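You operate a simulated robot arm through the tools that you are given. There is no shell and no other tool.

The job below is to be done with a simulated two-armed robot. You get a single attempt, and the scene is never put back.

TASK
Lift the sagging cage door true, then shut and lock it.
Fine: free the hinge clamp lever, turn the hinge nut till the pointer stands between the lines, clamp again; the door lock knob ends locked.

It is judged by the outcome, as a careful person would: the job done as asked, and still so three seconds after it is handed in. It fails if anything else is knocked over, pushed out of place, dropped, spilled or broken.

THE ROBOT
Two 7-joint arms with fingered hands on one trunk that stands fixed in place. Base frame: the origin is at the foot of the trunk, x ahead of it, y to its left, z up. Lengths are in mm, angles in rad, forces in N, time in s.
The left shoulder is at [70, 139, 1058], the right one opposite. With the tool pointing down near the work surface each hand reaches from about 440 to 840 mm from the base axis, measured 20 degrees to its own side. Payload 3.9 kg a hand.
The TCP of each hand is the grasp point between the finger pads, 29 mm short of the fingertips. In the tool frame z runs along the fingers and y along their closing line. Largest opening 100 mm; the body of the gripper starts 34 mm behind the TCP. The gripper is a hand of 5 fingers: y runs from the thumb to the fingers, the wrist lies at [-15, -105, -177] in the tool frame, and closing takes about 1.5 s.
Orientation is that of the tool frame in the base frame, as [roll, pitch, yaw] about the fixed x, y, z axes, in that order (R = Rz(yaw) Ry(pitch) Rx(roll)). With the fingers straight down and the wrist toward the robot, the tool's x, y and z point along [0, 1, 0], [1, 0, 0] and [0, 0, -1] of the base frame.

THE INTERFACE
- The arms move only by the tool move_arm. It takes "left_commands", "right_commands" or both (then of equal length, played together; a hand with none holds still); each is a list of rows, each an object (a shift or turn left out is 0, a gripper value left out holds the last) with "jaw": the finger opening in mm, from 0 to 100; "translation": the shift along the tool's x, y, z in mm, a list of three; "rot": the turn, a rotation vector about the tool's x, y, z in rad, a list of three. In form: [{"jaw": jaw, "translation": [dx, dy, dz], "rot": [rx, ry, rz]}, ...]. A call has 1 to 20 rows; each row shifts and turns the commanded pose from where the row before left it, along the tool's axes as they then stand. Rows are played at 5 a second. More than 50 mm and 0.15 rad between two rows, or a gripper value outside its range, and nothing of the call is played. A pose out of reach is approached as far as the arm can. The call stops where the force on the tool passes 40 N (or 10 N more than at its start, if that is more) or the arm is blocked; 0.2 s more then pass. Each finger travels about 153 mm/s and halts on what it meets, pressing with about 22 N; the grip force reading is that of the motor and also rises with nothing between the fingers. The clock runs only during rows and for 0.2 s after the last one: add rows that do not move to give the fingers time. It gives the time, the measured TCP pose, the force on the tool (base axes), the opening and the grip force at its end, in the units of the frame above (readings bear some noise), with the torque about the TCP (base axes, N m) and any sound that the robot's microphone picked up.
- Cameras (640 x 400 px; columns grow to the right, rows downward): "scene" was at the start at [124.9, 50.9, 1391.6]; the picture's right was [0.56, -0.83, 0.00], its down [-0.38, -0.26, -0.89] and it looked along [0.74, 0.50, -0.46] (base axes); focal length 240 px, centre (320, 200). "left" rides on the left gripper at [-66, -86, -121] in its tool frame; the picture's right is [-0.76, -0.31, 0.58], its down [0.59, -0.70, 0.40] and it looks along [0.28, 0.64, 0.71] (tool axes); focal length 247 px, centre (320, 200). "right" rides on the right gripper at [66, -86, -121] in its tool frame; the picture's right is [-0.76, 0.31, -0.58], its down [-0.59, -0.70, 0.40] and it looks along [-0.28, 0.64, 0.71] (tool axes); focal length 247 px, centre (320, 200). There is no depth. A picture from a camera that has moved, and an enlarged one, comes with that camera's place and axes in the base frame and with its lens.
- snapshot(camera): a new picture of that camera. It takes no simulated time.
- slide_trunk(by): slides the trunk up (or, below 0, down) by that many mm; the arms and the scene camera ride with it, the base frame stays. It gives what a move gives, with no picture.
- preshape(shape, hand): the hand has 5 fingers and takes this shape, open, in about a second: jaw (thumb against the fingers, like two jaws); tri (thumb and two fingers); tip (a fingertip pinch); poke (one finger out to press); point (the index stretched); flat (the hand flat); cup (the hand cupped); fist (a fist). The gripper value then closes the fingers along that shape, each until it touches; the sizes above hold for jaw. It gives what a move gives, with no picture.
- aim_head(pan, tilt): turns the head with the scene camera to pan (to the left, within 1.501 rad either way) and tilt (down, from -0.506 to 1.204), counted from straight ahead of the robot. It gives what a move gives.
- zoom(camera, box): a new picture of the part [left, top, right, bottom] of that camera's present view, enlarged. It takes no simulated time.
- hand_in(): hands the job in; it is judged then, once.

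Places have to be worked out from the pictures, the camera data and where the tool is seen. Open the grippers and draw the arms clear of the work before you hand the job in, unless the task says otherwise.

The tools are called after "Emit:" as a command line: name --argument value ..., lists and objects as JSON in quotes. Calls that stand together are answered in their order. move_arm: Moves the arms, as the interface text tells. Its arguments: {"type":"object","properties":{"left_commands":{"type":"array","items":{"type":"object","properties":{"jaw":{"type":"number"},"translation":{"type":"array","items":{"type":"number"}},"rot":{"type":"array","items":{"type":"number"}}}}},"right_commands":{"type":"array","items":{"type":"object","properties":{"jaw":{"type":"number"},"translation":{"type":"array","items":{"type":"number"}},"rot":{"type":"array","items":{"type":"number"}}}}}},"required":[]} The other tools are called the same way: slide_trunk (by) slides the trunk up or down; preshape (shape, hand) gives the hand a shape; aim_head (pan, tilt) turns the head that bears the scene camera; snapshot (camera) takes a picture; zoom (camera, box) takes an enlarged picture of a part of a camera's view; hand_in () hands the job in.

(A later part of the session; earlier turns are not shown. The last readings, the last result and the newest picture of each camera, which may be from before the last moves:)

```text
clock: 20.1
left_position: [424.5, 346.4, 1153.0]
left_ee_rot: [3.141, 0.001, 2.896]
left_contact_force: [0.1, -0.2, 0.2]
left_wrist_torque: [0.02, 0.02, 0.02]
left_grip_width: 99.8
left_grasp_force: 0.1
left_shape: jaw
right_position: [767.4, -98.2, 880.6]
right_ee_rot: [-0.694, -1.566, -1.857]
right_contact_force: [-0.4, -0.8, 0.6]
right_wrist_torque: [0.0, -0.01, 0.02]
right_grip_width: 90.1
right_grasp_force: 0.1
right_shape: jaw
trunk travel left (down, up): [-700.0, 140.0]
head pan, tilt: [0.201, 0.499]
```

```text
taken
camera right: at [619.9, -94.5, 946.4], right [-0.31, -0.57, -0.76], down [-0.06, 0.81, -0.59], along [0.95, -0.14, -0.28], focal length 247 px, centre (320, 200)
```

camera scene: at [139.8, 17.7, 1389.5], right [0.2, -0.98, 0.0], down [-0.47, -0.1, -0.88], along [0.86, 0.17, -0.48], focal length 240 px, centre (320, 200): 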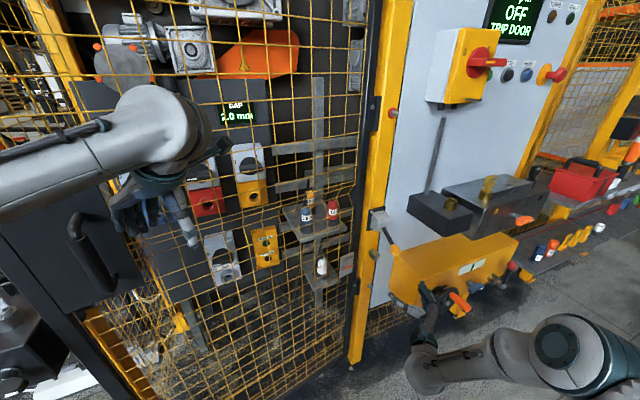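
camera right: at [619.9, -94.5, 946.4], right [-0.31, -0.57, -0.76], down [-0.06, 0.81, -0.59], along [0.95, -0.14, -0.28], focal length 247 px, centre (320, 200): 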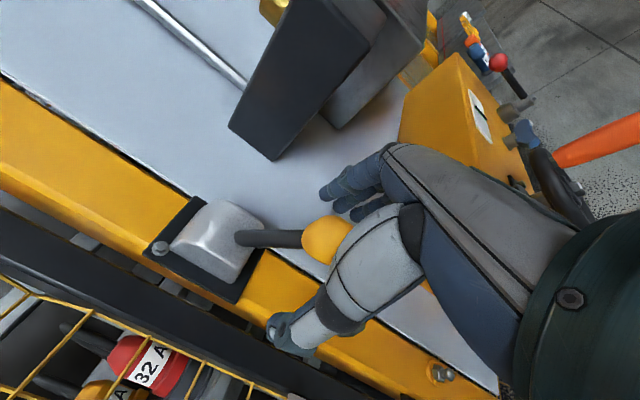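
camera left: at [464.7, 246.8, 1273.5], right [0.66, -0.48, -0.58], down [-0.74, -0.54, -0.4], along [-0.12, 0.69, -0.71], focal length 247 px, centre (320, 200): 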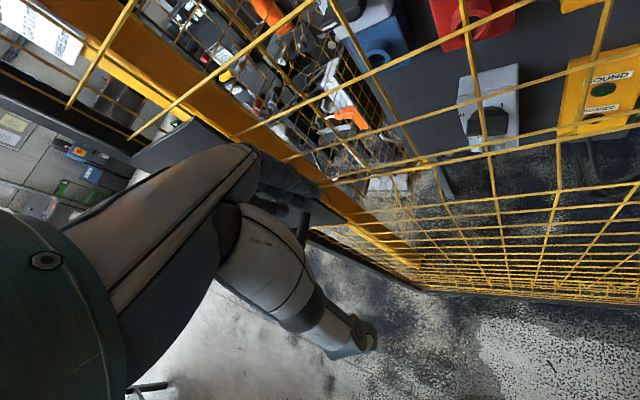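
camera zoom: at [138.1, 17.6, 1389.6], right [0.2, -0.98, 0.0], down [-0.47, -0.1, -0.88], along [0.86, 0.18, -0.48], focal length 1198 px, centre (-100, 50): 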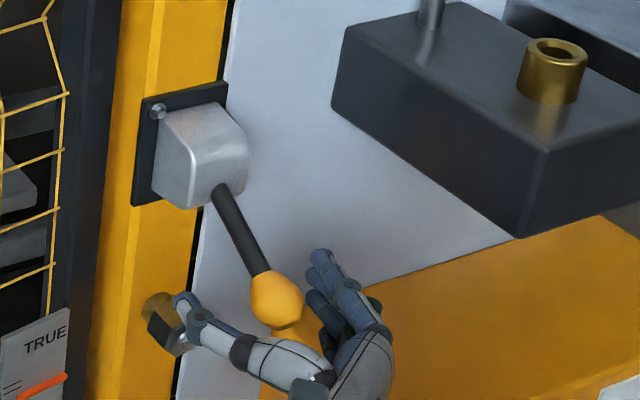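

The ball sits between thumb and fingers. Closing the grip.

Emit:
move_arm --right_commands '[{"jaw": 50}, {"jaw": 20}, {"jaw": 20}, {"jaw": 20}, {"jaw": 20}, {"jaw": 20}, {"jaw": 20}]'

Emit:
zoom --camera "scene" --box '[340, 190, 468, 270]'

Emit:
zoom --camera "right" --box '[200, 150, 440, 300]'

```text
clock: 21.7
left_position: [424.2, 346.7, 1151.7]
left_ee_rot: [3.141, 0.001, 2.894]
left_contact_force: [-1.3, 0.5, 0.1]
left_wrist_torque: [0.0, -0.01, -0.01]
left_grip_width: 99.8
left_grasp_force: 0.1
left_shape: jaw
right_position: [767.6, -100.0, 881.4]
right_ee_rot: [-0.084, -1.568, -2.469]
right_contact_force: [2.3, -3.3, 1.3]
right_wrist_torque: [-0.01, 0.02, -0.02]
right_grip_width: 20.0
right_grasp_force: 0.0
right_shape: jaw
trunk travel left (down, up): [-700.0, 140.0]
head pan, tilt: [0.201, 0.499]
```

```text
5.00 times, centred on (404, 230) of scene
camera zoom: at [138.6, 17.3, 1389.6], right [0.2, -0.98, 0.0], down [-0.47, -0.1, -0.88], along [0.86, 0.18, -0.48], focal length 1198 px, centre (-100, 50)
```

zoom: 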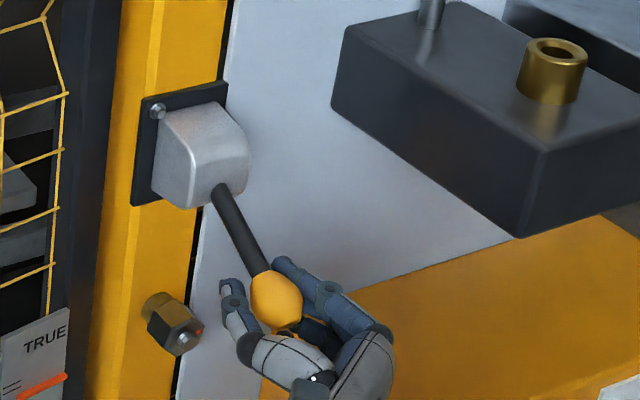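

```text
2.67 times, centred on (320, 225) of right
camera zoom: at [620.1, -95.0, 946.3], right [-0.31, -0.57, -0.76], down [-0.06, 0.81, -0.59], along [0.95, -0.14, -0.28], focal length 659 px, centre (320, 133)
```

zoom: 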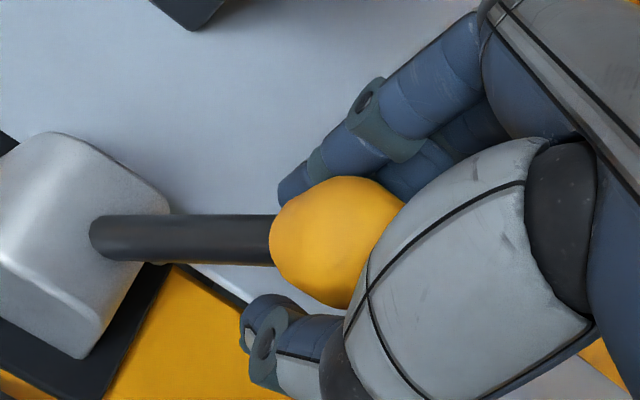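

Jaw reads 20 with little force and the fingers are just around the ball; I close further to grip it.

Emit:
move_arm --right_commands '[{"jaw": 5}, {"jaw": 5}, {"jaw": 5}, {"jaw": 5}, {"jaw": 5}]'

Emit:
zoom --camera "right" --box '[200, 150, 440, 300]'

```text
clock: 22.9
left_position: [423.9, 346.7, 1152.2]
left_ee_rot: [3.141, -0.002, 2.895]
left_contact_force: [-0.7, 0.4, 1.3]
left_wrist_torque: [-0.01, -0.03, -0.02]
left_grip_width: 99.9
left_grasp_force: 0.0
left_shape: jaw
right_position: [769.5, -98.6, 879.7]
right_ee_rot: [-0.663, -1.567, -1.888]
right_contact_force: [11.6, -0.5, 5.5]
right_wrist_torque: [-0.02, -0.04, -0.05]
right_grip_width: 16.4
right_grasp_force: 21.9
right_shape: jaw
trunk travel left (down, up): [-700.0, 140.0]
head pan, tilt: [0.201, 0.499]
```

```text
2.67 times, centred on (320, 225) of right
camera zoom: at [621.0, -94.4, 946.3], right [-0.31, -0.57, -0.76], down [-0.06, 0.81, -0.59], along [0.95, -0.14, -0.28], focal length 659 px, centre (320, 133)
```

zoom: 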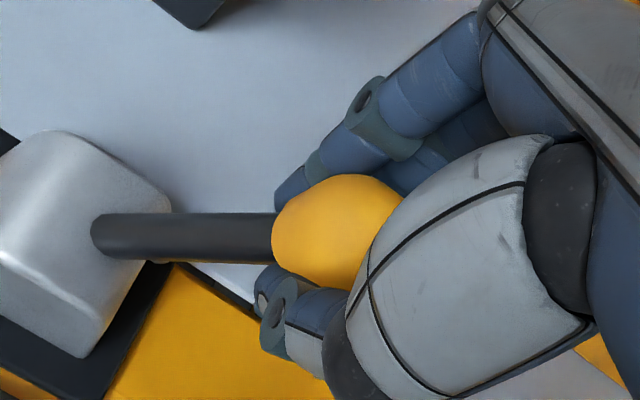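

The ball is gripped (22 N). I try a small upward arc of about 7° to see if the lever frees upward.

Emit:
move_arm --right_commands '[{"translation": [6, 0, -3], "rot": [0, -0.06, 0]}, {"translation": [6, 0, -3], "rot": [0, -0.06, 0]}]'

Emit:
zoom --camera "scene" --box '[340, 190, 468, 270]'

```text
clock: 23.5
left_position: [425.9, 347.0, 1152.8]
left_ee_rot: [-3.139, -0.001, 2.895]
left_contact_force: [0.2, 0.0, -0.4]
left_wrist_torque: [0.0, 0.02, -0.01]
left_grip_width: 99.7
left_grasp_force: 0.0
left_shape: jaw
right_position: [764.8, -101.3, 891.9]
right_ee_rot: [3.141, -1.451, 0.59]
right_contact_force: [14.9, 3.6, 1.5]
right_wrist_torque: [-0.03, 0.02, -0.01]
right_grip_width: 16.6
right_grasp_force: 22.1
right_shape: jaw
trunk travel left (down, up): [-700.0, 140.0]
head pan, tilt: [0.201, 0.499]
```

```text
5.00 times, centred on (404, 230) of scene
camera zoom: at [141.2, 18.8, 1389.2], right [0.2, -0.98, 0.0], down [-0.47, -0.1, -0.88], along [0.86, 0.17, -0.48], focal length 1198 px, centre (-100, 50)
```

zoom: 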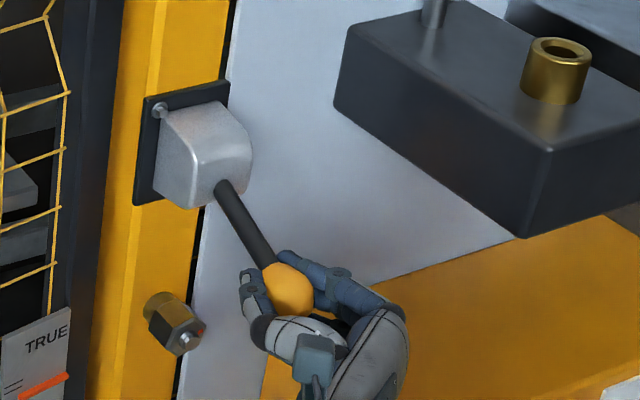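

The lever swings up freely with about 15 N. I carry on along the arc, co-rotating the hand.

Emit:
move_arm --right_commands '[{"translation": [10.3, 0, -6.2], "rot": [0, -0.12, 0]}, {"translation": [10.3, 0, -6.2], "rot": [0, -0.12, 0]}, {"translation": [10.3, 0, -6.2], "rot": [0, -0.12, 0]}, {"translation": [10.3, 0, -6.2], "rot": [0, -0.12, 0]}]'

Emit:
zoom --camera "scene" --box '[340, 190, 468, 270]'

```text
clock: 24.5
left_position: [428.1, 348.4, 1149.6]
left_ee_rot: [-3.138, -0.005, 2.895]
left_contact_force: [-0.8, -0.7, 0.2]
left_wrist_torque: [-0.02, 0.01, 0.01]
left_grip_width: 99.8
left_grasp_force: 0.0
left_shape: jaw
right_position: [757.6, -105.5, 938.3]
right_ee_rot: [-3.137, -0.966, 0.588]
right_contact_force: [28.5, 9.3, -1.8]
right_wrist_torque: [-0.05, -0.14, 0.13]
right_grip_width: 15.9
right_grasp_force: 21.8
right_shape: jaw
trunk travel left (down, up): [-700.0, 140.0]
head pan, tilt: [0.201, 0.499]
```

```text
5.00 times, centred on (404, 230) of scene
camera zoom: at [145.0, 20.2, 1388.7], right [0.2, -0.98, 0.0], down [-0.47, -0.1, -0.88], along [0.86, 0.17, -0.48], focal length 1198 px, centre (-100, 50)
```

zoom: 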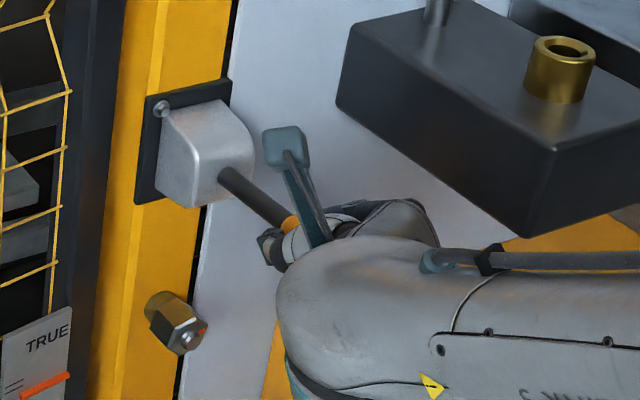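

Lever is near horizontal now, with ~30 N pulling the hand inward – my arc is a bit too wide. I continue up with an inward correction.

Emit:
move_arm --right_commands '[{"translation": [1.5, 0, 2]}, {"translation": [11, 0, -4.6], "rot": [0, -0.12, 0]}, {"translation": [11, 0, -4.6], "rot": [0, -0.12, 0]}]'

Emit:
zoom --camera "right" --box '[80, 100, 400, 300]'

```text
clock: 25.3
left_position: [424.9, 347.6, 1151.7]
left_ee_rot: [-3.139, -0.002, 2.894]
left_contact_force: [0.2, -0.5, -0.7]
left_wrist_torque: [0.0, -0.03, 0.02]
left_grip_width: 99.7
left_grasp_force: 0.1
left_shape: jaw
right_position: [762.4, -101.7, 961.0]
right_ee_rot: [-3.139, -0.731, 0.587]
right_contact_force: [10.8, 5.3, -3.7]
right_wrist_torque: [0.0, -0.07, 0.04]
right_grip_width: 16.0
right_grasp_force: 22.3
right_shape: jaw
trunk travel left (down, up): [-700.0, 140.0]
head pan, tilt: [0.201, 0.499]
```

```text
2.00 times, centred on (240, 200) of right
camera zoom: at [689.0, -49.0, 1096.0], right [-0.62, -0.78, -0.08], down [-0.54, 0.49, -0.69], along [0.58, -0.39, -0.72], focal length 494 px, centre (480, 200)
```

zoom: 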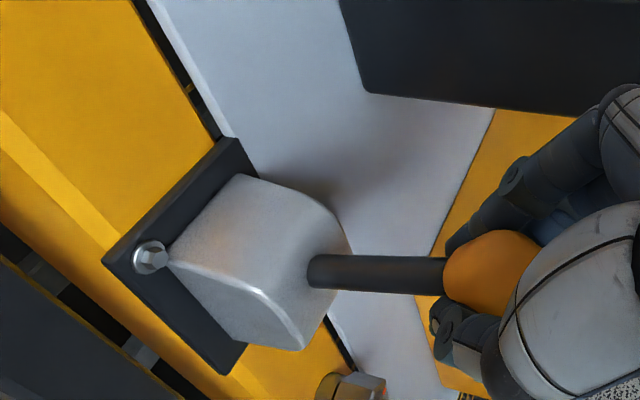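

Force dropped; the lever passes horizontal. Continuing upward.

Emit:
move_arm --right_commands '[{"translation": [11, 0, -4.8], "rot": [0, -0.12, 0]}, {"translation": [11, 0, -4.8], "rot": [0, -0.12, 0]}, {"translation": [11, 0, -4.8], "rot": [0, -0.12, 0]}]'

Emit:
zoom --camera "right" --box '[80, 100, 400, 300]'

Emit:
zoom --camera "scene" --box '[320, 160, 480, 260]'

```text
clock: 26.1
left_position: [426.0, 345.8, 1152.1]
left_ee_rot: [-3.141, -0.002, 2.895]
left_contact_force: [-0.4, -0.4, -0.3]
left_wrist_torque: [-0.03, -0.01, 0.0]
left_grip_width: 99.6
left_grasp_force: 0.1
left_shape: jaw
right_position: [777.7, -94.4, 987.4]
right_ee_rot: [-3.129, -0.36, 0.582]
right_contact_force: [-9.1, -3.1, -20.5]
right_wrist_torque: [0.02, 0.1, -0.1]
right_grip_width: 16.2
right_grasp_force: 21.8
right_shape: jaw
trunk travel left (down, up): [-700.0, 140.0]
head pan, tilt: [0.201, 0.499]
```

```text
2.00 times, centred on (240, 200) of right
camera zoom: at [745.8, -13.1, 1124.8], right [-0.59, -0.76, 0.27], down [-0.73, 0.37, -0.57], along [0.34, -0.53, -0.77], focal length 494 px, centre (480, 200)
```

zoom: 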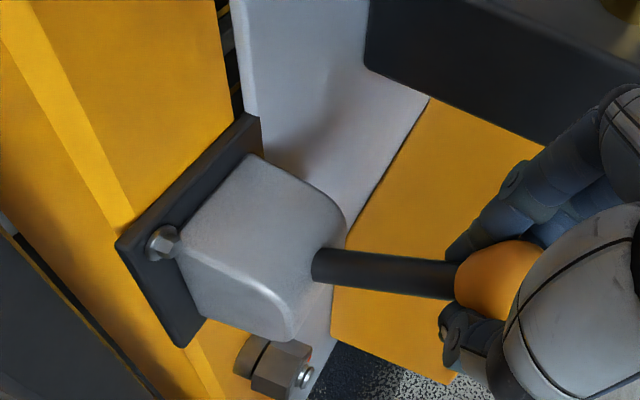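

```text
4.00 times, centred on (400, 210) of scene
camera zoom: at [141.0, 16.6, 1389.0], right [0.2, -0.98, 0.0], down [-0.47, -0.09, -0.88], along [0.86, 0.17, -0.48], focal length 958 px, centre (0, 160)
```

zoom: 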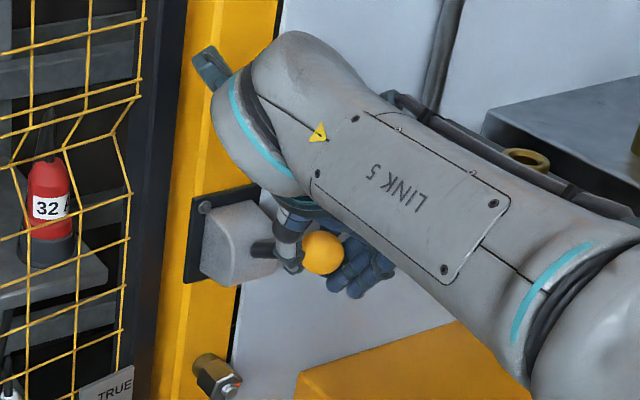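

Circle fit gives pivot (d 656, z 928), radius 88; lever is now ~42° above horizontal with some resistance. I probe a bit further with the corrected tangent.

Emit:
move_arm --right_commands '[{"translation": [7.1, 0, -3.6], "rot": [0, -0.09, 0]}, {"translation": [7.1, 0, -3.6], "rot": [0, -0.09, 0]}]'

Emit:
zoom --camera "right" --box '[80, 100, 400, 300]'

```text
clock: 26.7
left_position: [432.2, 347.6, 1149.3]
left_ee_rot: [-3.141, -0.009, 2.894]
left_contact_force: [-0.3, 0.1, -0.9]
left_wrist_torque: [-0.01, -0.01, -0.02]
left_grip_width: 99.5
left_grasp_force: 0.1
left_shape: jaw
right_position: [769.9, -88.1, 988.6]
right_ee_rot: [-3.141, -0.203, 0.595]
right_contact_force: [40.5, -0.5, -19.1]
right_wrist_torque: [0.1, -0.35, 0.59]
right_grip_width: 14.3
right_grasp_force: 21.7
right_shape: jaw
right hand out of reach, approached as far as the arm can: row 1, 2
trunk travel left (down, up): [-700.0, 140.0]
head pan, tilt: [0.201, 0.499]
stopped in row 2 (right hand): the force on the tool passed its limit at 46 N (the readings are from after the stop); the commanded pose is now the measured one
```

```text
2.00 times, centred on (240, 200) of right
camera zoom: at [755.7, 4.6, 1121.9], right [-0.54, -0.74, 0.41], down [-0.81, 0.3, -0.51], along [0.25, -0.61, -0.76], focal length 494 px, centre (480, 200)
```

zoom: 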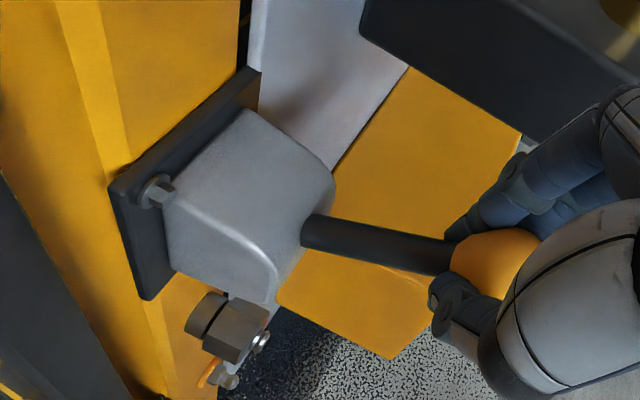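

The arm itself ran out of reach in this tilt (not the lever's stop necessarily). I open the hand to release the ball and look at where the lever rests.

Emit:
move_arm --right_commands '[{"jaw": 40}, {"jaw": 80}, {"jaw": 80}, {"jaw": 80}]'

Emit:
snapshot --camera "right"

Emit:
snapshot --camera "scene"

```text
clock: 27.7
left_position: [422.5, 346.1, 1154.3]
left_ee_rot: [3.139, 0.002, 2.894]
left_contact_force: [-0.4, 0.4, 0.3]
left_wrist_torque: [0.0, -0.03, -0.01]
left_grip_width: 99.9
left_grasp_force: 0.2
left_shape: jaw
right_position: [760.8, -87.4, 1000.2]
right_ee_rot: [3.14, -0.213, 0.593]
right_contact_force: [0.9, 0.3, -0.4]
right_wrist_torque: [-0.02, -0.03, -0.01]
right_grip_width: 80.0
right_grasp_force: 0.0
right_shape: jaw
trunk travel left (down, up): [-700.0, 140.0]
head pan, tilt: [0.201, 0.499]
```

```text
taken
camera right: at [744.5, 5.1, 1132.6], right [-0.54, -0.74, 0.41], down [-0.8, 0.31, -0.52], along [0.26, -0.6, -0.75], focal length 247 px, centre (320, 200)
```

right: 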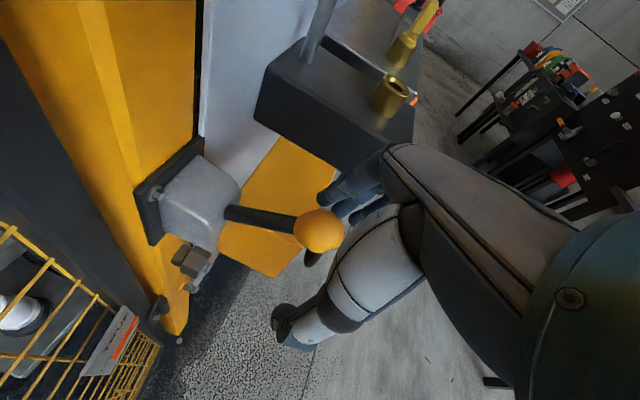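

```text
taken
camera scene: at [136.4, 17.9, 1389.9], right [0.2, -0.98, 0.0], down [-0.47, -0.1, -0.88], along [0.86, 0.18, -0.48], focal length 240 px, centre (320, 200)
```

scene: 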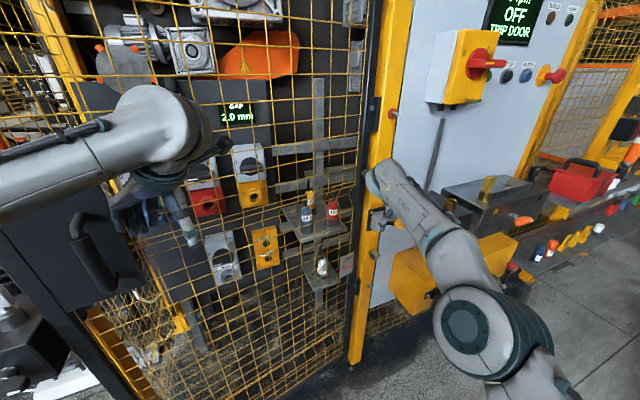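

Lever stays raised. I back the hand straight out away from the post, then rotate it back to horizontal pointing.

Emit:
move_arm --right_commands '[{"translation": [-35, 0, 0]}, {"translation": [-35, 0, 0]}, {"translation": [-25, 0, 0]}, {"translation": [-10, 0, 0], "rot": [0, 0.14, 0]}, {"translation": [-10, 0, 0], "rot": [0, 0.14, 0]}, {"translation": [-10, 0, 0], "rot": [0, 0.14, 0]}, {"translation": [-10, 0, 0], "rot": [0, 0.14, 0]}, {"translation": [-10, 0, -10], "rot": [0, 0.14, 0]}, {"translation": [-10, 0, -10], "rot": [0, 0.14, 0]}, {"translation": [-10, 0, -10], "rot": [0, 0.14, 0]}, {"translation": [-10, 0, -10], "rot": [0, 0.14, 0]}, {"rot": [0, 0.14, 0]}, {"rot": [0, 0.1, 0]}]'

Emit:
snapshot --camera "right"

Emit:
zoom --camera "scene" --box '[320, 180, 480, 280]'

```text
clock: 30.5
left_position: [421.9, 347.0, 1153.2]
left_ee_rot: [-3.141, 0.0, 2.895]
left_contact_force: [-0.6, 0.1, 0.2]
left_wrist_torque: [0.04, 0.01, 0.0]
left_grip_width: 99.6
left_grasp_force: 0.1
left_shape: jaw
right_position: [610.4, -191.6, 952.8]
right_ee_rot: [0.5, -1.569, -3.049]
right_contact_force: [-0.7, 0.2, 0.0]
right_wrist_torque: [0.02, 0.01, -0.01]
right_grip_width: 79.7
right_grasp_force: 0.1
right_shape: jaw
trunk travel left (down, up): [-700.0, 140.0]
head pan, tilt: [0.201, 0.499]
```

```text
taken
camera right: at [461.9, -188.3, 1017.4], right [-0.3, -0.58, -0.76], down [-0.06, 0.81, -0.59], along [0.95, -0.13, -0.28], focal length 247 px, centre (320, 200)
```

right: 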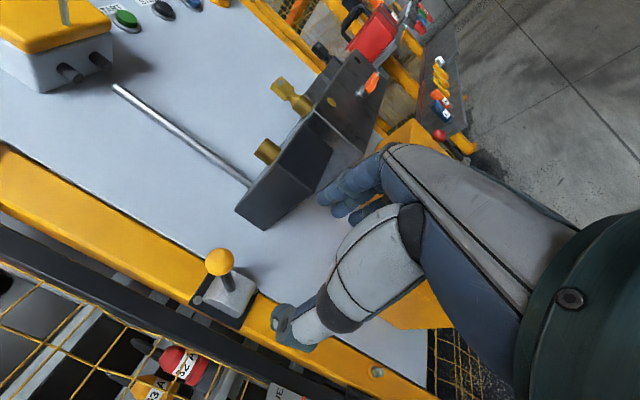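

```text
4.00 times, centred on (400, 230) of scene
camera zoom: at [138.6, 17.8, 1389.6], right [0.2, -0.98, 0.0], down [-0.47, -0.1, -0.88], along [0.86, 0.17, -0.48], focal length 958 px, centre (0, 80)
```

zoom: 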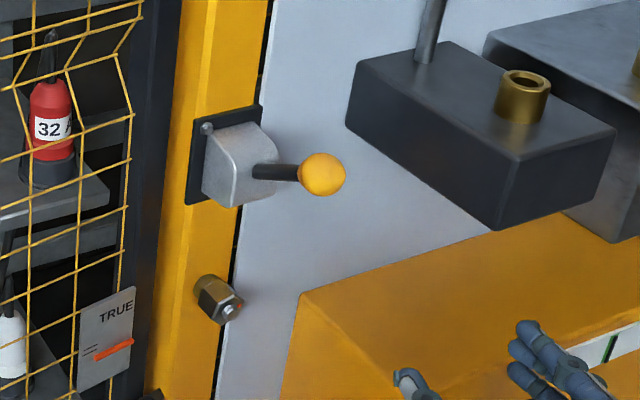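

Lever now sits ~36° above horizontal. To be sure it's fully freed I re-grip the ball with the hand level and check for its stop.

Emit:
move_arm --right_commands '[{"translation": [16, 5.5, 30], "jaw": 90}, {"translation": [15, 5.5, 30]}, {"translation": [0, 0, 30]}, {"translation": [0, 0, 30]}, {"translation": [0, 0, 30]}, {"translation": [0, 0, 28]}, {"jaw": 40}, {"jaw": 5}, {"jaw": 5}, {"jaw": 5}, {"jaw": 5}, {"jaw": 5}, {"jaw": 5}]'

Emit:
zoom --camera "right" --box '[120, 100, 440, 300]'

```text
clock: 33.3
left_position: [423.5, 345.4, 1151.6]
left_ee_rot: [3.14, -0.001, 2.894]
left_contact_force: [0.3, -0.4, 0.2]
left_wrist_torque: [0.02, 0.01, 0.02]
left_grip_width: 99.8
left_grasp_force: 0.0
left_shape: jaw
right_position: [764.3, -102.1, 982.2]
right_ee_rot: [2.163, -1.568, 1.572]
right_contact_force: [7.1, -6.5, 1.5]
right_wrist_torque: [0.05, -0.02, -0.09]
right_grip_width: 14.5
right_grasp_force: 21.9
right_shape: jaw
trunk travel left (down, up): [-700.0, 140.0]
head pan, tilt: [0.201, 0.499]
```

```text
2.00 times, centred on (280, 200) of right
camera zoom: at [615.4, -98.6, 1047.5], right [-0.31, -0.58, -0.76], down [-0.06, 0.81, -0.59], along [0.95, -0.13, -0.28], focal length 494 px, centre (400, 200)
```

zoom: 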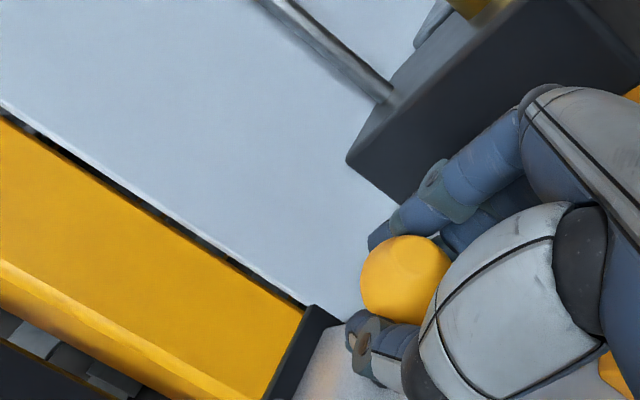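

Gripped. I push on along the arc in small steps to find the stop.

Emit:
move_arm --right_commands '[{"translation": [6.5, 0, 4.7]}, {"translation": [6.2, 0, 5.1]}]'

Emit:
zoom --camera "scene" --box '[320, 180, 480, 280]'

```text
clock: 33.9
left_position: [426.0, 345.1, 1151.6]
left_ee_rot: [3.142, -0.002, 2.893]
left_contact_force: [-0.8, 0.3, 0.3]
left_wrist_torque: [-0.01, -0.01, -0.02]
left_grip_width: 99.8
left_grasp_force: 0.1
left_shape: jaw
right_position: [772.6, -97.2, 990.2]
right_ee_rot: [-2.859, -1.561, 0.311]
right_contact_force: [-5.4, -9.1, -16.2]
right_wrist_torque: [-0.29, 0.5, -0.13]
right_grip_width: 16.1
right_grasp_force: 21.6
right_shape: jaw
trunk travel left (down, up): [-700.0, 140.0]
head pan, tilt: [0.201, 0.499]
```

```text
4.00 times, centred on (400, 230) of scene
camera zoom: at [140.3, 14.9, 1389.1], right [0.2, -0.98, 0.0], down [-0.47, -0.09, -0.88], along [0.86, 0.18, -0.48], focal length 958 px, centre (0, 80)
```

zoom: 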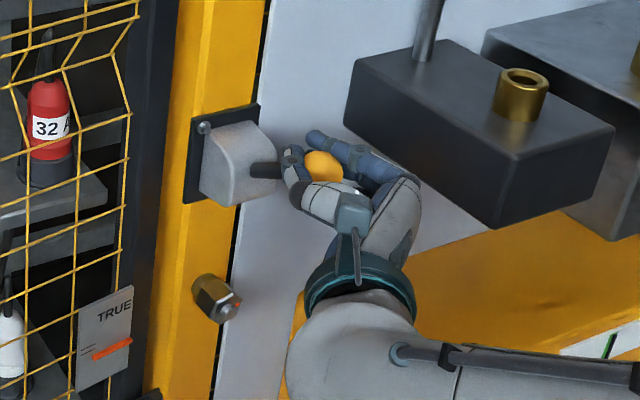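

Resistance is growing (~20 N) with less motion than commanded; one more small step to confirm the stop.

Emit:
move_arm --right_commands '[{"translation": [5, 0, 4.5]}, {}]'

```text
clock: 34.5
left_position: [424.1, 347.7, 1152.0]
left_ee_rot: [-3.141, 0.0, 2.895]
left_contact_force: [0.3, 0.3, 0.6]
left_wrist_torque: [0.06, 0.03, -0.01]
left_grip_width: 99.8
left_grasp_force: 0.1
left_shape: jaw
right_position: [775.9, -92.8, 1003.5]
right_ee_rot: [0.671, -1.566, 3.068]
right_contact_force: [3.9, -3.2, 3.1]
right_wrist_torque: [-0.13, -0.14, 0.01]
right_grip_width: 12.3
right_grasp_force: 22.1
right_shape: jaw
trunk travel left (down, up): [-700.0, 140.0]
head pan, tilt: [0.201, 0.499]
```

Force released as the hand slipped up over the ball. I open, back off, and look at the lever.

Emit:
move_arm --right_commands '[{"jaw": 50}, {"jaw": 90}, {"jaw": 90}, {"translation": [0, 0, -40]}, {"translation": [0, 0, -40]}, {"translation": [0, 0, -40]}]'

Emit:
zoom --camera "scene" --box '[320, 180, 480, 280]'

Emit:
zoom --camera "right" --box '[120, 200, 440, 400]'

```text
clock: 35.9
left_position: [422.5, 347.5, 1153.5]
left_ee_rot: [3.139, 0.0, 2.895]
left_contact_force: [0.1, -0.7, -0.7]
left_wrist_torque: [0.03, -0.01, -0.04]
left_grip_width: 99.6
left_grasp_force: 0.1
left_shape: jaw
right_position: [676.2, -158.2, 1001.4]
right_ee_rot: [1.293, -1.568, 2.442]
right_contact_force: [0.5, 0.1, -1.0]
right_wrist_torque: [-0.02, 0.0, -0.01]
right_grip_width: 89.9
right_grasp_force: 0.1
right_shape: jaw
trunk travel left (down, up): [-700.0, 140.0]
head pan, tilt: [0.201, 0.499]
```

```text
4.00 times, centred on (400, 230) of scene
camera zoom: at [137.0, 16.9, 1389.7], right [0.2, -0.98, 0.0], down [-0.47, -0.09, -0.88], along [0.86, 0.18, -0.48], focal length 958 px, centre (0, 80)
```

zoom: 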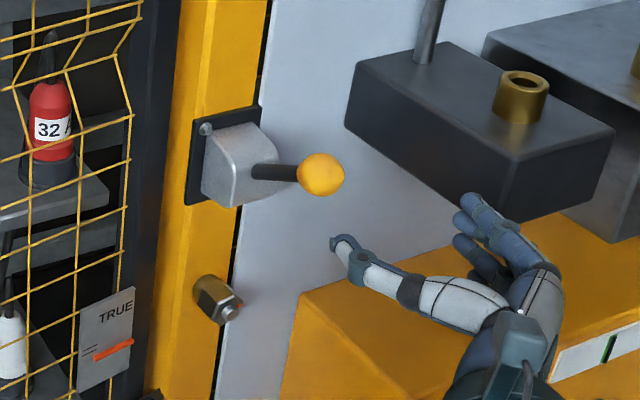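

```text
2.00 times, centred on (280, 300) of right
camera zoom: at [526.7, -154.2, 1065.5], right [-0.3, -0.58, -0.76], down [-0.06, 0.81, -0.59], along [0.95, -0.13, -0.28], focal length 494 px, centre (400, 0)
```

zoom: 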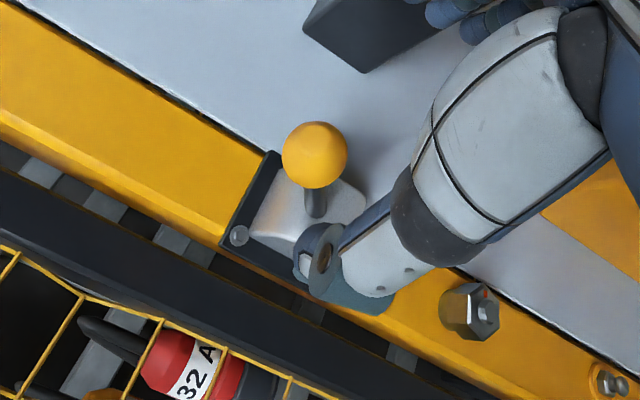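

The lever is unchanged, so it was already at its upper stop: clamp free. Nut face is at about s=511, d=663, z=780. I zoom on the nut to read its hex orientation.

Emit:
zoom --camera "scene" --box '[364, 244, 388, 259]'

Emit:
zoom --camera "right" --box '[330, 330, 394, 370]'

```text
16.00 times, centred on (376, 252) of scene
camera zoom: at [137.0, 16.9, 1389.7], right [0.2, -0.98, 0.0], down [-0.47, -0.09, -0.88], along [0.86, 0.18, -0.48], focal length 3833 px, centre (-576, -624)
```

zoom: 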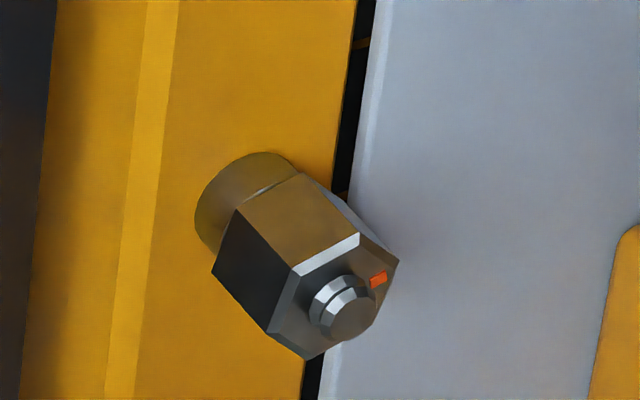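

```text
10.00 times, centred on (362, 350) of right
camera zoom: at [526.7, -154.2, 1065.5], right [-0.3, -0.58, -0.76], down [-0.06, 0.81, -0.59], along [0.95, -0.13, -0.28], focal length 2470 px, centre (-100, -1300)
```

zoom: 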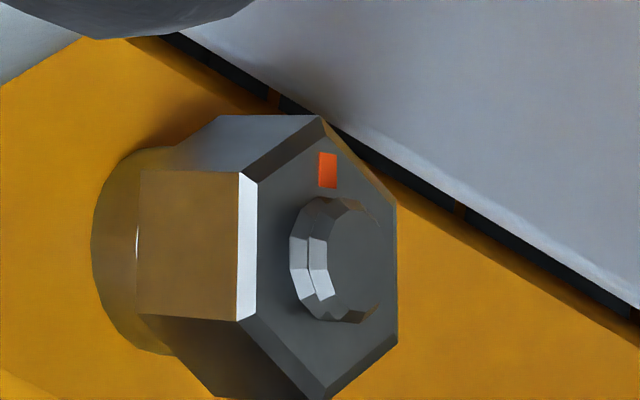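

Hex flats' closest pair has its normal ~11° below horizontal to the right. I lower the hand to the nut's height, roll ~0.2 rad clockwise to match, staying well back.

Emit:
move_arm --right_commands '[{"translation": [-40, 0, 0], "jaw": 70}, {"translation": [-40, 0, 0]}, {"translation": [-40, 0, 0]}, {"translation": [-40, 0, 0]}, {"translation": [-40, 0, 0]}, {"translation": [-22, 0, 0]}, {"rot": [0, 0, 0.1]}, {"rot": [0, 0, 0.1], "translation": [0, 0, 40]}, {"translation": [0, 0, 40]}]'

Emit:
snapshot --camera "right"

Emit:
zoom --camera "scene" --box '[336, 220, 432, 280]'

```text
clock: 37.9
left_position: [423.4, 346.6, 1151.5]
left_ee_rot: [-3.141, -0.001, 2.895]
left_contact_force: [0.5, -0.4, 0.1]
left_wrist_torque: [-0.01, -0.01, -0.06]
left_grip_width: 99.6
left_grasp_force: 0.1
left_shape: jaw
right_position: [746.1, -113.1, 781.2]
right_ee_rot: [-1.57, -1.373, -0.977]
right_contact_force: [-0.2, -0.4, 0.6]
right_wrist_torque: [0.01, 0.03, -0.01]
right_grip_width: 70.3
right_grasp_force: 0.1
right_shape: jaw
trunk travel left (down, up): [-700.0, 140.0]
head pan, tilt: [0.201, 0.499]
```

```text
taken
camera right: at [606.2, -121.9, 862.2], right [-0.39, -0.45, -0.8], down [-0.12, 0.89, -0.44], along [0.91, -0.08, -0.4], focal length 247 px, centre (320, 200)
```

right: 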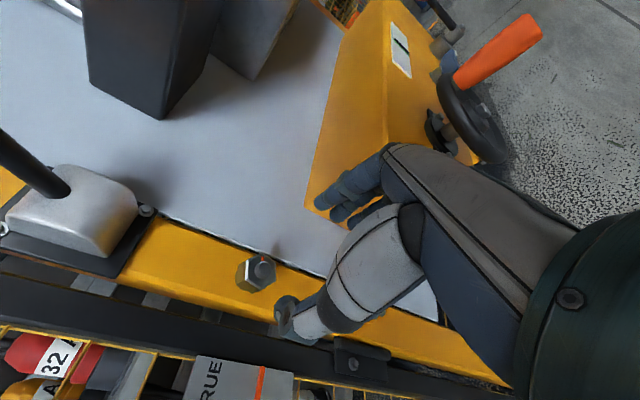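

```text
6.67 times, centred on (384, 250) of scene
camera zoom: at [138.9, 18.5, 1389.5], right [0.2, -0.98, 0.0], down [-0.47, -0.1, -0.88], along [0.86, 0.17, -0.48], focal length 1597 px, centre (-107, -133)
```

zoom: 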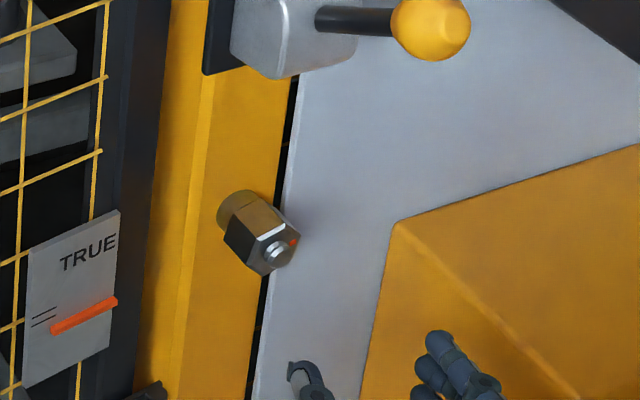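

Nut centre confirmed near (838,-56,780). Advancing ~100 mm straight along the nut axis with the jaw open at 70.

Emit:
move_arm --right_commands '[{"translation": [0, 2, 34]}, {"translation": [0, 0, 34]}, {"translation": [0, 0, 32]}, {}]'

Emit:
snapshot --camera "right"

Emit:
zoom --camera "scene" --box '[336, 220, 432, 280]'

```text
clock: 38.9
left_position: [422.8, 346.4, 1152.2]
left_ee_rot: [-3.141, 0.001, 2.896]
left_contact_force: [-0.6, -0.2, -1.2]
left_wrist_torque: [-0.01, 0.0, 0.01]
left_grip_width: 100.1
left_grasp_force: 0.2
left_shape: jaw
right_position: [822.9, -62.0, 780.8]
right_ee_rot: [-1.568, -1.373, -0.977]
right_contact_force: [0.1, -0.3, 0.2]
right_wrist_torque: [-0.01, 0.03, 0.0]
right_grip_width: 70.2
right_grasp_force: 0.1
right_shape: jaw
right hand out of reach, approached as far as the arm can: row 3
trunk travel left (down, up): [-700.0, 140.0]
head pan, tilt: [0.201, 0.499]
```

```text
taken
camera right: at [683.3, -70.1, 862.6], right [-0.39, -0.45, -0.8], down [-0.12, 0.89, -0.44], along [0.91, -0.08, -0.41], focal length 247 px, centre (320, 200)
```

right: 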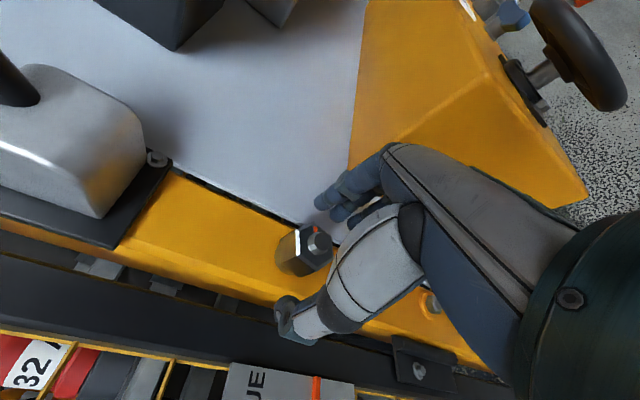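

```text
6.67 times, centred on (384, 250) of scene
camera zoom: at [138.2, 17.1, 1389.6], right [0.2, -0.98, 0.0], down [-0.47, -0.09, -0.88], along [0.86, 0.18, -0.48], focal length 1597 px, centre (-107, -133)
```

zoom: 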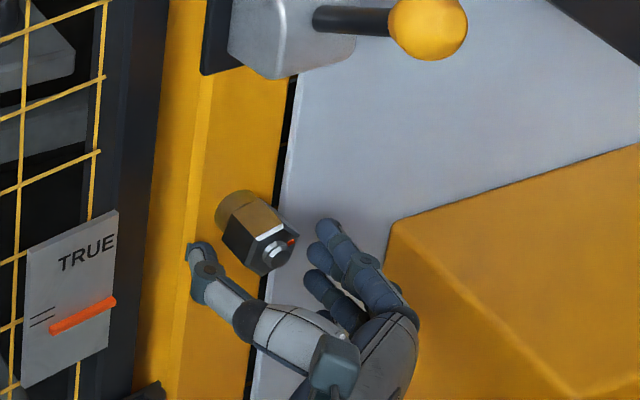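

The nut lies just beyond reach from this shoulder height. I back the right hand off, pull the left hand further from the door, then lower the trunk 180 mm to gain reach.

Emit:
move_arm --right_commands '[{"translation": [0, 0, -40]}, {"translation": [0, 0, -40]}, {"translation": [0, 0, -40]}, {"translation": [0, 0, -20]}]' --left_commands '[{"translation": [0, -25, 0]}, {"translation": [0, -25, 0]}, {"translation": [0, -25, 0]}, {"translation": [0, -25, 0]}]'

Emit:
snapshot --camera "scene"

```text
clock: 39.9
left_position: [417.2, 247.4, 1153.1]
left_ee_rot: [3.14, 0.0, 2.893]
left_contact_force: [-0.1, -1.3, -0.1]
left_wrist_torque: [0.0, -0.01, -0.02]
left_grip_width: 99.8
left_grasp_force: 0.1
left_shape: jaw
left hand out of reach, approached as far as the arm can: row 1, 2, 3, 4
right_position: [708.5, -141.7, 780.1]
right_ee_rot: [-1.564, -1.373, -0.986]
right_contact_force: [-0.4, 0.0, 0.1]
right_wrist_torque: [-0.03, 0.01, 0.0]
right_grip_width: 70.1
right_grasp_force: 0.0
right_shape: jaw
trunk travel left (down, up): [-700.0, 140.0]
head pan, tilt: [0.201, 0.499]
```

```text
taken
camera scene: at [138.1, 16.2, 1389.6], right [0.2, -0.98, 0.0], down [-0.47, -0.09, -0.88], along [0.86, 0.18, -0.48], focal length 240 px, centre (320, 200)
```

scene: 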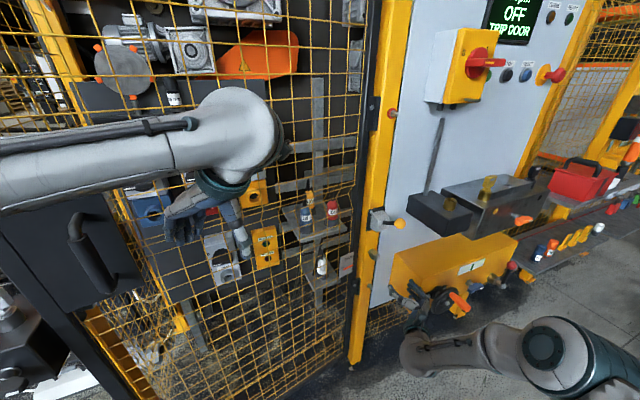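

Before lowering the trunk I raise the right hand 180 mm (in front of the lever, backed off further) so it rides back down to the nut's height.

Emit:
move_arm --right_commands '[{"translation": [0, 0, -30]}, {"translation": [36, 7.3, 0]}, {"translation": [36, 7.3, 0]}, {"translation": [36, 7.3, 0]}, {"translation": [36, 7.3, 0]}, {"translation": [36, 7.3, 0]}]'

Emit:
slide_trunk --by -180

Emit:
snapshot --camera "scene"

Emit:
snapshot --camera "right"

```text
clock: 41.3
left_position: [416.7, 248.6, 1151.7]
left_ee_rot: [3.141, 0.0, 2.893]
left_contact_force: [-0.2, 0.0, 0.5]
left_wrist_torque: [0.01, -0.01, -0.02]
left_grip_width: 99.9
left_grasp_force: 0.0
left_shape: jaw
right_position: [722.2, -217.7, 950.3]
right_ee_rot: [-1.574, -1.374, -0.973]
right_contact_force: [-1.2, 0.1, 0.2]
right_wrist_torque: [0.0, -0.01, 0.01]
right_grip_width: 70.0
right_grasp_force: 0.0
right_shape: jaw
trunk travel left (down, up): [-700.0, 140.0]
head pan, tilt: [0.201, 0.499]
```

```text
clock: 43.3
left_position: [417.0, 248.3, 972.0]
left_ee_rot: [3.141, 0.001, 2.894]
left_contact_force: [0.0, -0.1, 0.0]
left_wrist_torque: [0.01, 0.03, 0.02]
left_grip_width: 99.7
left_grasp_force: 0.0
left_shape: jaw
right_position: [722.6, -217.0, 769.5]
right_ee_rot: [-1.579, -1.374, -0.971]
right_contact_force: [-0.5, -0.8, 0.2]
right_wrist_torque: [-0.02, 0.0, -0.02]
right_grip_width: 70.1
right_grasp_force: 0.0
right_shape: jaw
trunk travel left (down, up): [-520.0, 320.0]
head pan, tilt: [0.201, 0.499]
```

```text
taken
camera scene: at [138.2, 17.8, 1209.6], right [0.2, -0.98, 0.0], down [-0.47, -0.1, -0.88], along [0.86, 0.17, -0.48], focal length 240 px, centre (320, 200)
```

scene: 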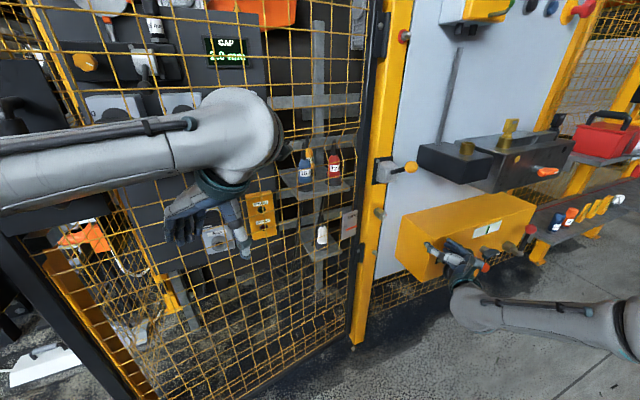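

```text
taken
camera right: at [583.2, -226.4, 851.4], right [-0.39, -0.45, -0.8], down [-0.12, 0.89, -0.44], along [0.91, -0.08, -0.4], focal length 247 px, centre (320, 200)
```

right: 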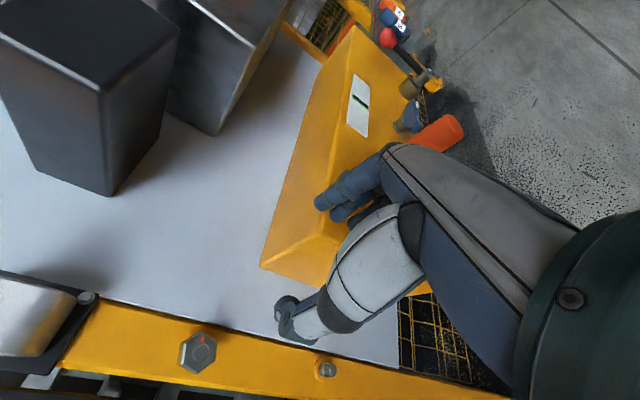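

I drifted right while raising; the hand is at s=585. Nut re-confirmed at (838,-56,781). I shift left 71 mm and advance most of the way.

Emit:
move_arm --right_commands '[{"translation": [-2, -36, 0]}, {"translation": [-2, -35.4, 0]}, {"translation": [0, 0, 37]}, {"translation": [0, 0, 37]}, {"translation": [0, 0, 37]}, {"translation": [0, 0, 37]}, {"translation": [0, 0, 25]}, {}]'

Emit:
snapshot --camera "right"

Emit:
zoom --camera "scene" --box '[336, 190, 432, 250]'

```text
clock: 45.1
left_position: [417.4, 248.5, 971.3]
left_ee_rot: [3.141, 0.001, 2.894]
left_contact_force: [-0.2, 0.2, -0.6]
left_wrist_torque: [-0.02, 0.04, 0.01]
left_grip_width: 99.6
left_grasp_force: 0.1
left_shape: jaw
right_position: [825.0, -60.5, 778.9]
right_ee_rot: [-1.564, -1.375, -0.981]
right_contact_force: [-0.1, -0.6, 0.1]
right_wrist_torque: [-0.01, -0.04, 0.01]
right_grip_width: 70.1
right_grasp_force: 0.1
right_shape: jaw
trunk travel left (down, up): [-520.0, 320.0]
head pan, tilt: [0.201, 0.499]
```

```text
taken
camera right: at [685.0, -69.4, 861.6], right [-0.39, -0.45, -0.8], down [-0.12, 0.89, -0.44], along [0.91, -0.08, -0.4], focal length 247 px, centre (320, 200)
```

right: 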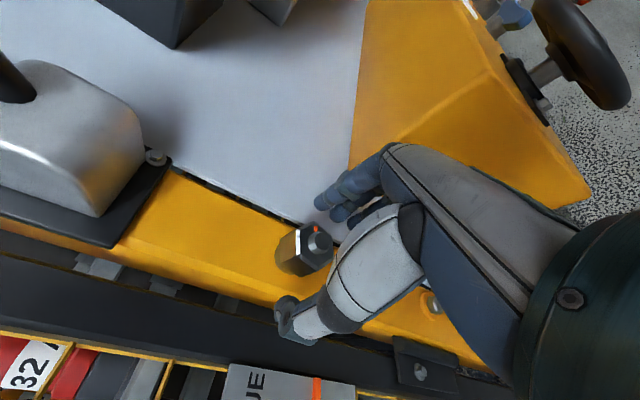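

```text
6.67 times, centred on (384, 220) of scene
camera zoom: at [138.2, 17.7, 1209.6], right [0.2, -0.98, 0.0], down [-0.47, -0.1, -0.88], along [0.86, 0.18, -0.48], focal length 1597 px, centre (-107, 67)
```

zoom: 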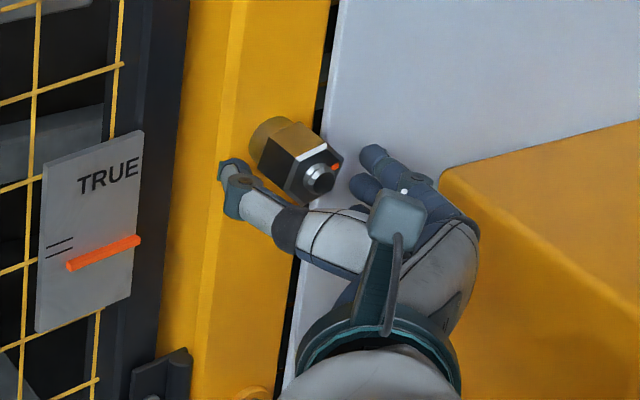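

Well lined up, gauge also in view. Advance 17 mm more and close on the hex.

Emit:
move_arm --right_commands '[{"translation": [0, 1, 9]}, {"translation": [0, 1, 8]}, {"jaw": 40}, {"jaw": 15}, {"jaw": 15}, {"jaw": 15}, {"jaw": 15}, {"jaw": 15}, {"jaw": 15}]'

Emit:
zoom --camera "right" --box '[200, 150, 440, 300]'

Emit:
zoom --camera "scene" --box '[336, 190, 432, 250]'

```text
clock: 47.1
left_position: [418.1, 248.9, 971.4]
left_ee_rot: [-3.141, -0.001, 2.896]
left_contact_force: [-0.4, 0.3, 0.3]
left_wrist_torque: [-0.01, -0.05, -0.04]
left_grip_width: 100.1
left_grasp_force: 0.1
left_shape: jaw
right_position: [840.8, -53.4, 780.0]
right_ee_rot: [-1.568, -1.372, -0.978]
right_contact_force: [-1.5, 3.0, 0.5]
right_wrist_torque: [0.02, -0.01, 0.03]
right_grip_width: 26.0
right_grasp_force: 21.7
right_shape: jaw
trunk travel left (down, up): [-520.0, 320.0]
head pan, tilt: [0.201, 0.499]
```

```text
2.67 times, centred on (320, 225) of right
camera zoom: at [700.6, -61.6, 861.2], right [-0.39, -0.45, -0.8], down [-0.12, 0.89, -0.44], along [0.91, -0.08, -0.4], focal length 659 px, centre (320, 133)
```

zoom: 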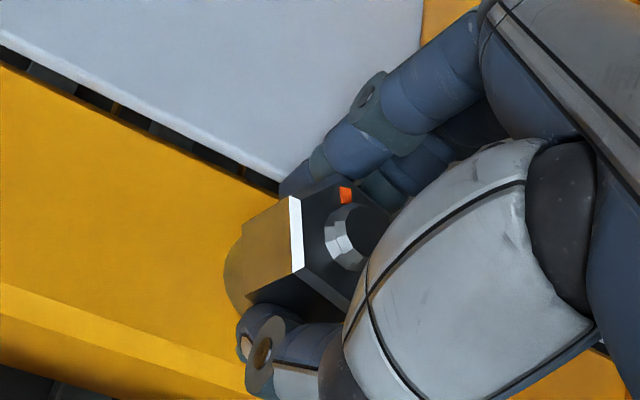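

```text
6.67 times, centred on (384, 220) of scene
camera zoom: at [138.1, 18.3, 1209.6], right [0.2, -0.98, 0.0], down [-0.47, -0.1, -0.88], along [0.86, 0.17, -0.48], focal length 1597 px, centre (-107, 67)
```

zoom: 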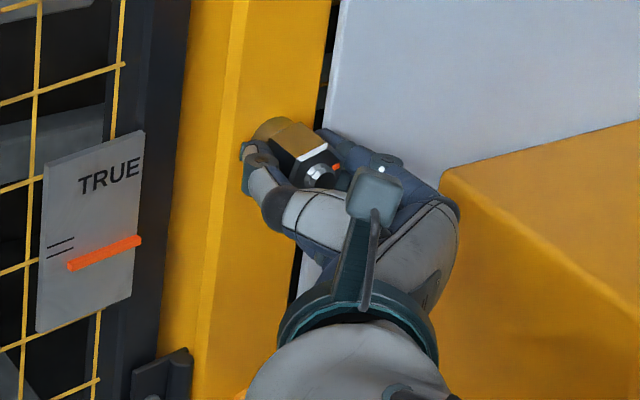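

Gripped on the flats (26 mm, 22 N). I turn clockwise in small steps and watch the pointer.

Emit:
move_arm --right_commands '[{"rot": [0, 0, 0.12]}, {"rot": [0, 0, 0.12]}, {"rot": [0, 0, 0.12]}]'

Emit:
zoom --camera "scene" --box '[336, 190, 432, 250]'

Emit:
zoom --camera "right" --box '[200, 150, 440, 300]'

```text
clock: 47.9
left_position: [417.5, 248.5, 972.4]
left_ee_rot: [3.141, 0.0, 2.894]
left_contact_force: [0.4, 0.6, 0.9]
left_wrist_torque: [0.01, 0.04, 0.0]
left_grip_width: 99.9
left_grasp_force: 0.0
left_shape: jaw
right_position: [841.8, -53.4, 782.3]
right_ee_rot: [-1.57, -1.012, -0.977]
right_contact_force: [-1.7, 3.2, 5.0]
right_wrist_torque: [-0.02, -0.15, 0.04]
right_grip_width: 25.6
right_grasp_force: 22.1
right_shape: jaw
trunk travel left (down, up): [-520.0, 320.0]
head pan, tilt: [0.201, 0.499]
```

```text
6.67 times, centred on (384, 220) of scene
camera zoom: at [137.1, 18.4, 1209.8], right [0.2, -0.98, 0.0], down [-0.47, -0.1, -0.88], along [0.86, 0.17, -0.48], focal length 1597 px, centre (-107, 67)
```

zoom: 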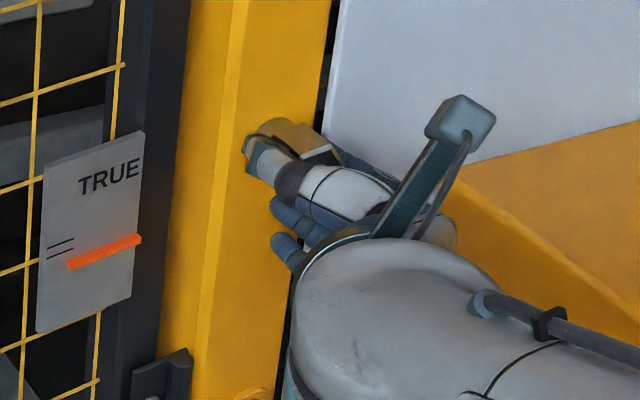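

```text
2.67 times, centred on (320, 225) of right
camera zoom: at [720.0, -89.8, 882.1], right [-0.56, -0.21, -0.81], down [-0.18, 0.98, -0.13], along [0.81, 0.07, -0.58], focal length 659 px, centre (320, 133)
```

zoom: 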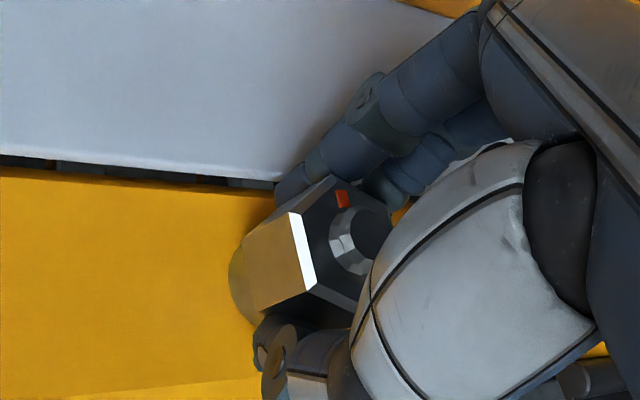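

The nut turns with the hand. I zoom finely on the gauge to see the pointer's response.

Emit:
zoom --camera "scene" --box '[338, 217, 362, 232]'

```text
16.00 times, centred on (350, 224) of scene
camera zoom: at [137.1, 18.4, 1209.8], right [0.2, -0.98, 0.0], down [-0.47, -0.1, -0.88], along [0.86, 0.17, -0.48], focal length 3833 px, centre (-160, -192)
```

zoom: 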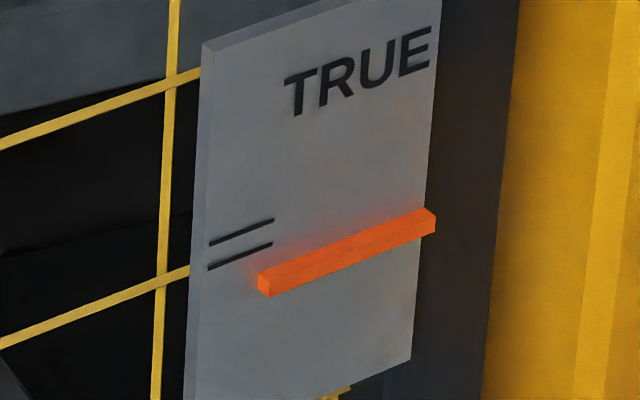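

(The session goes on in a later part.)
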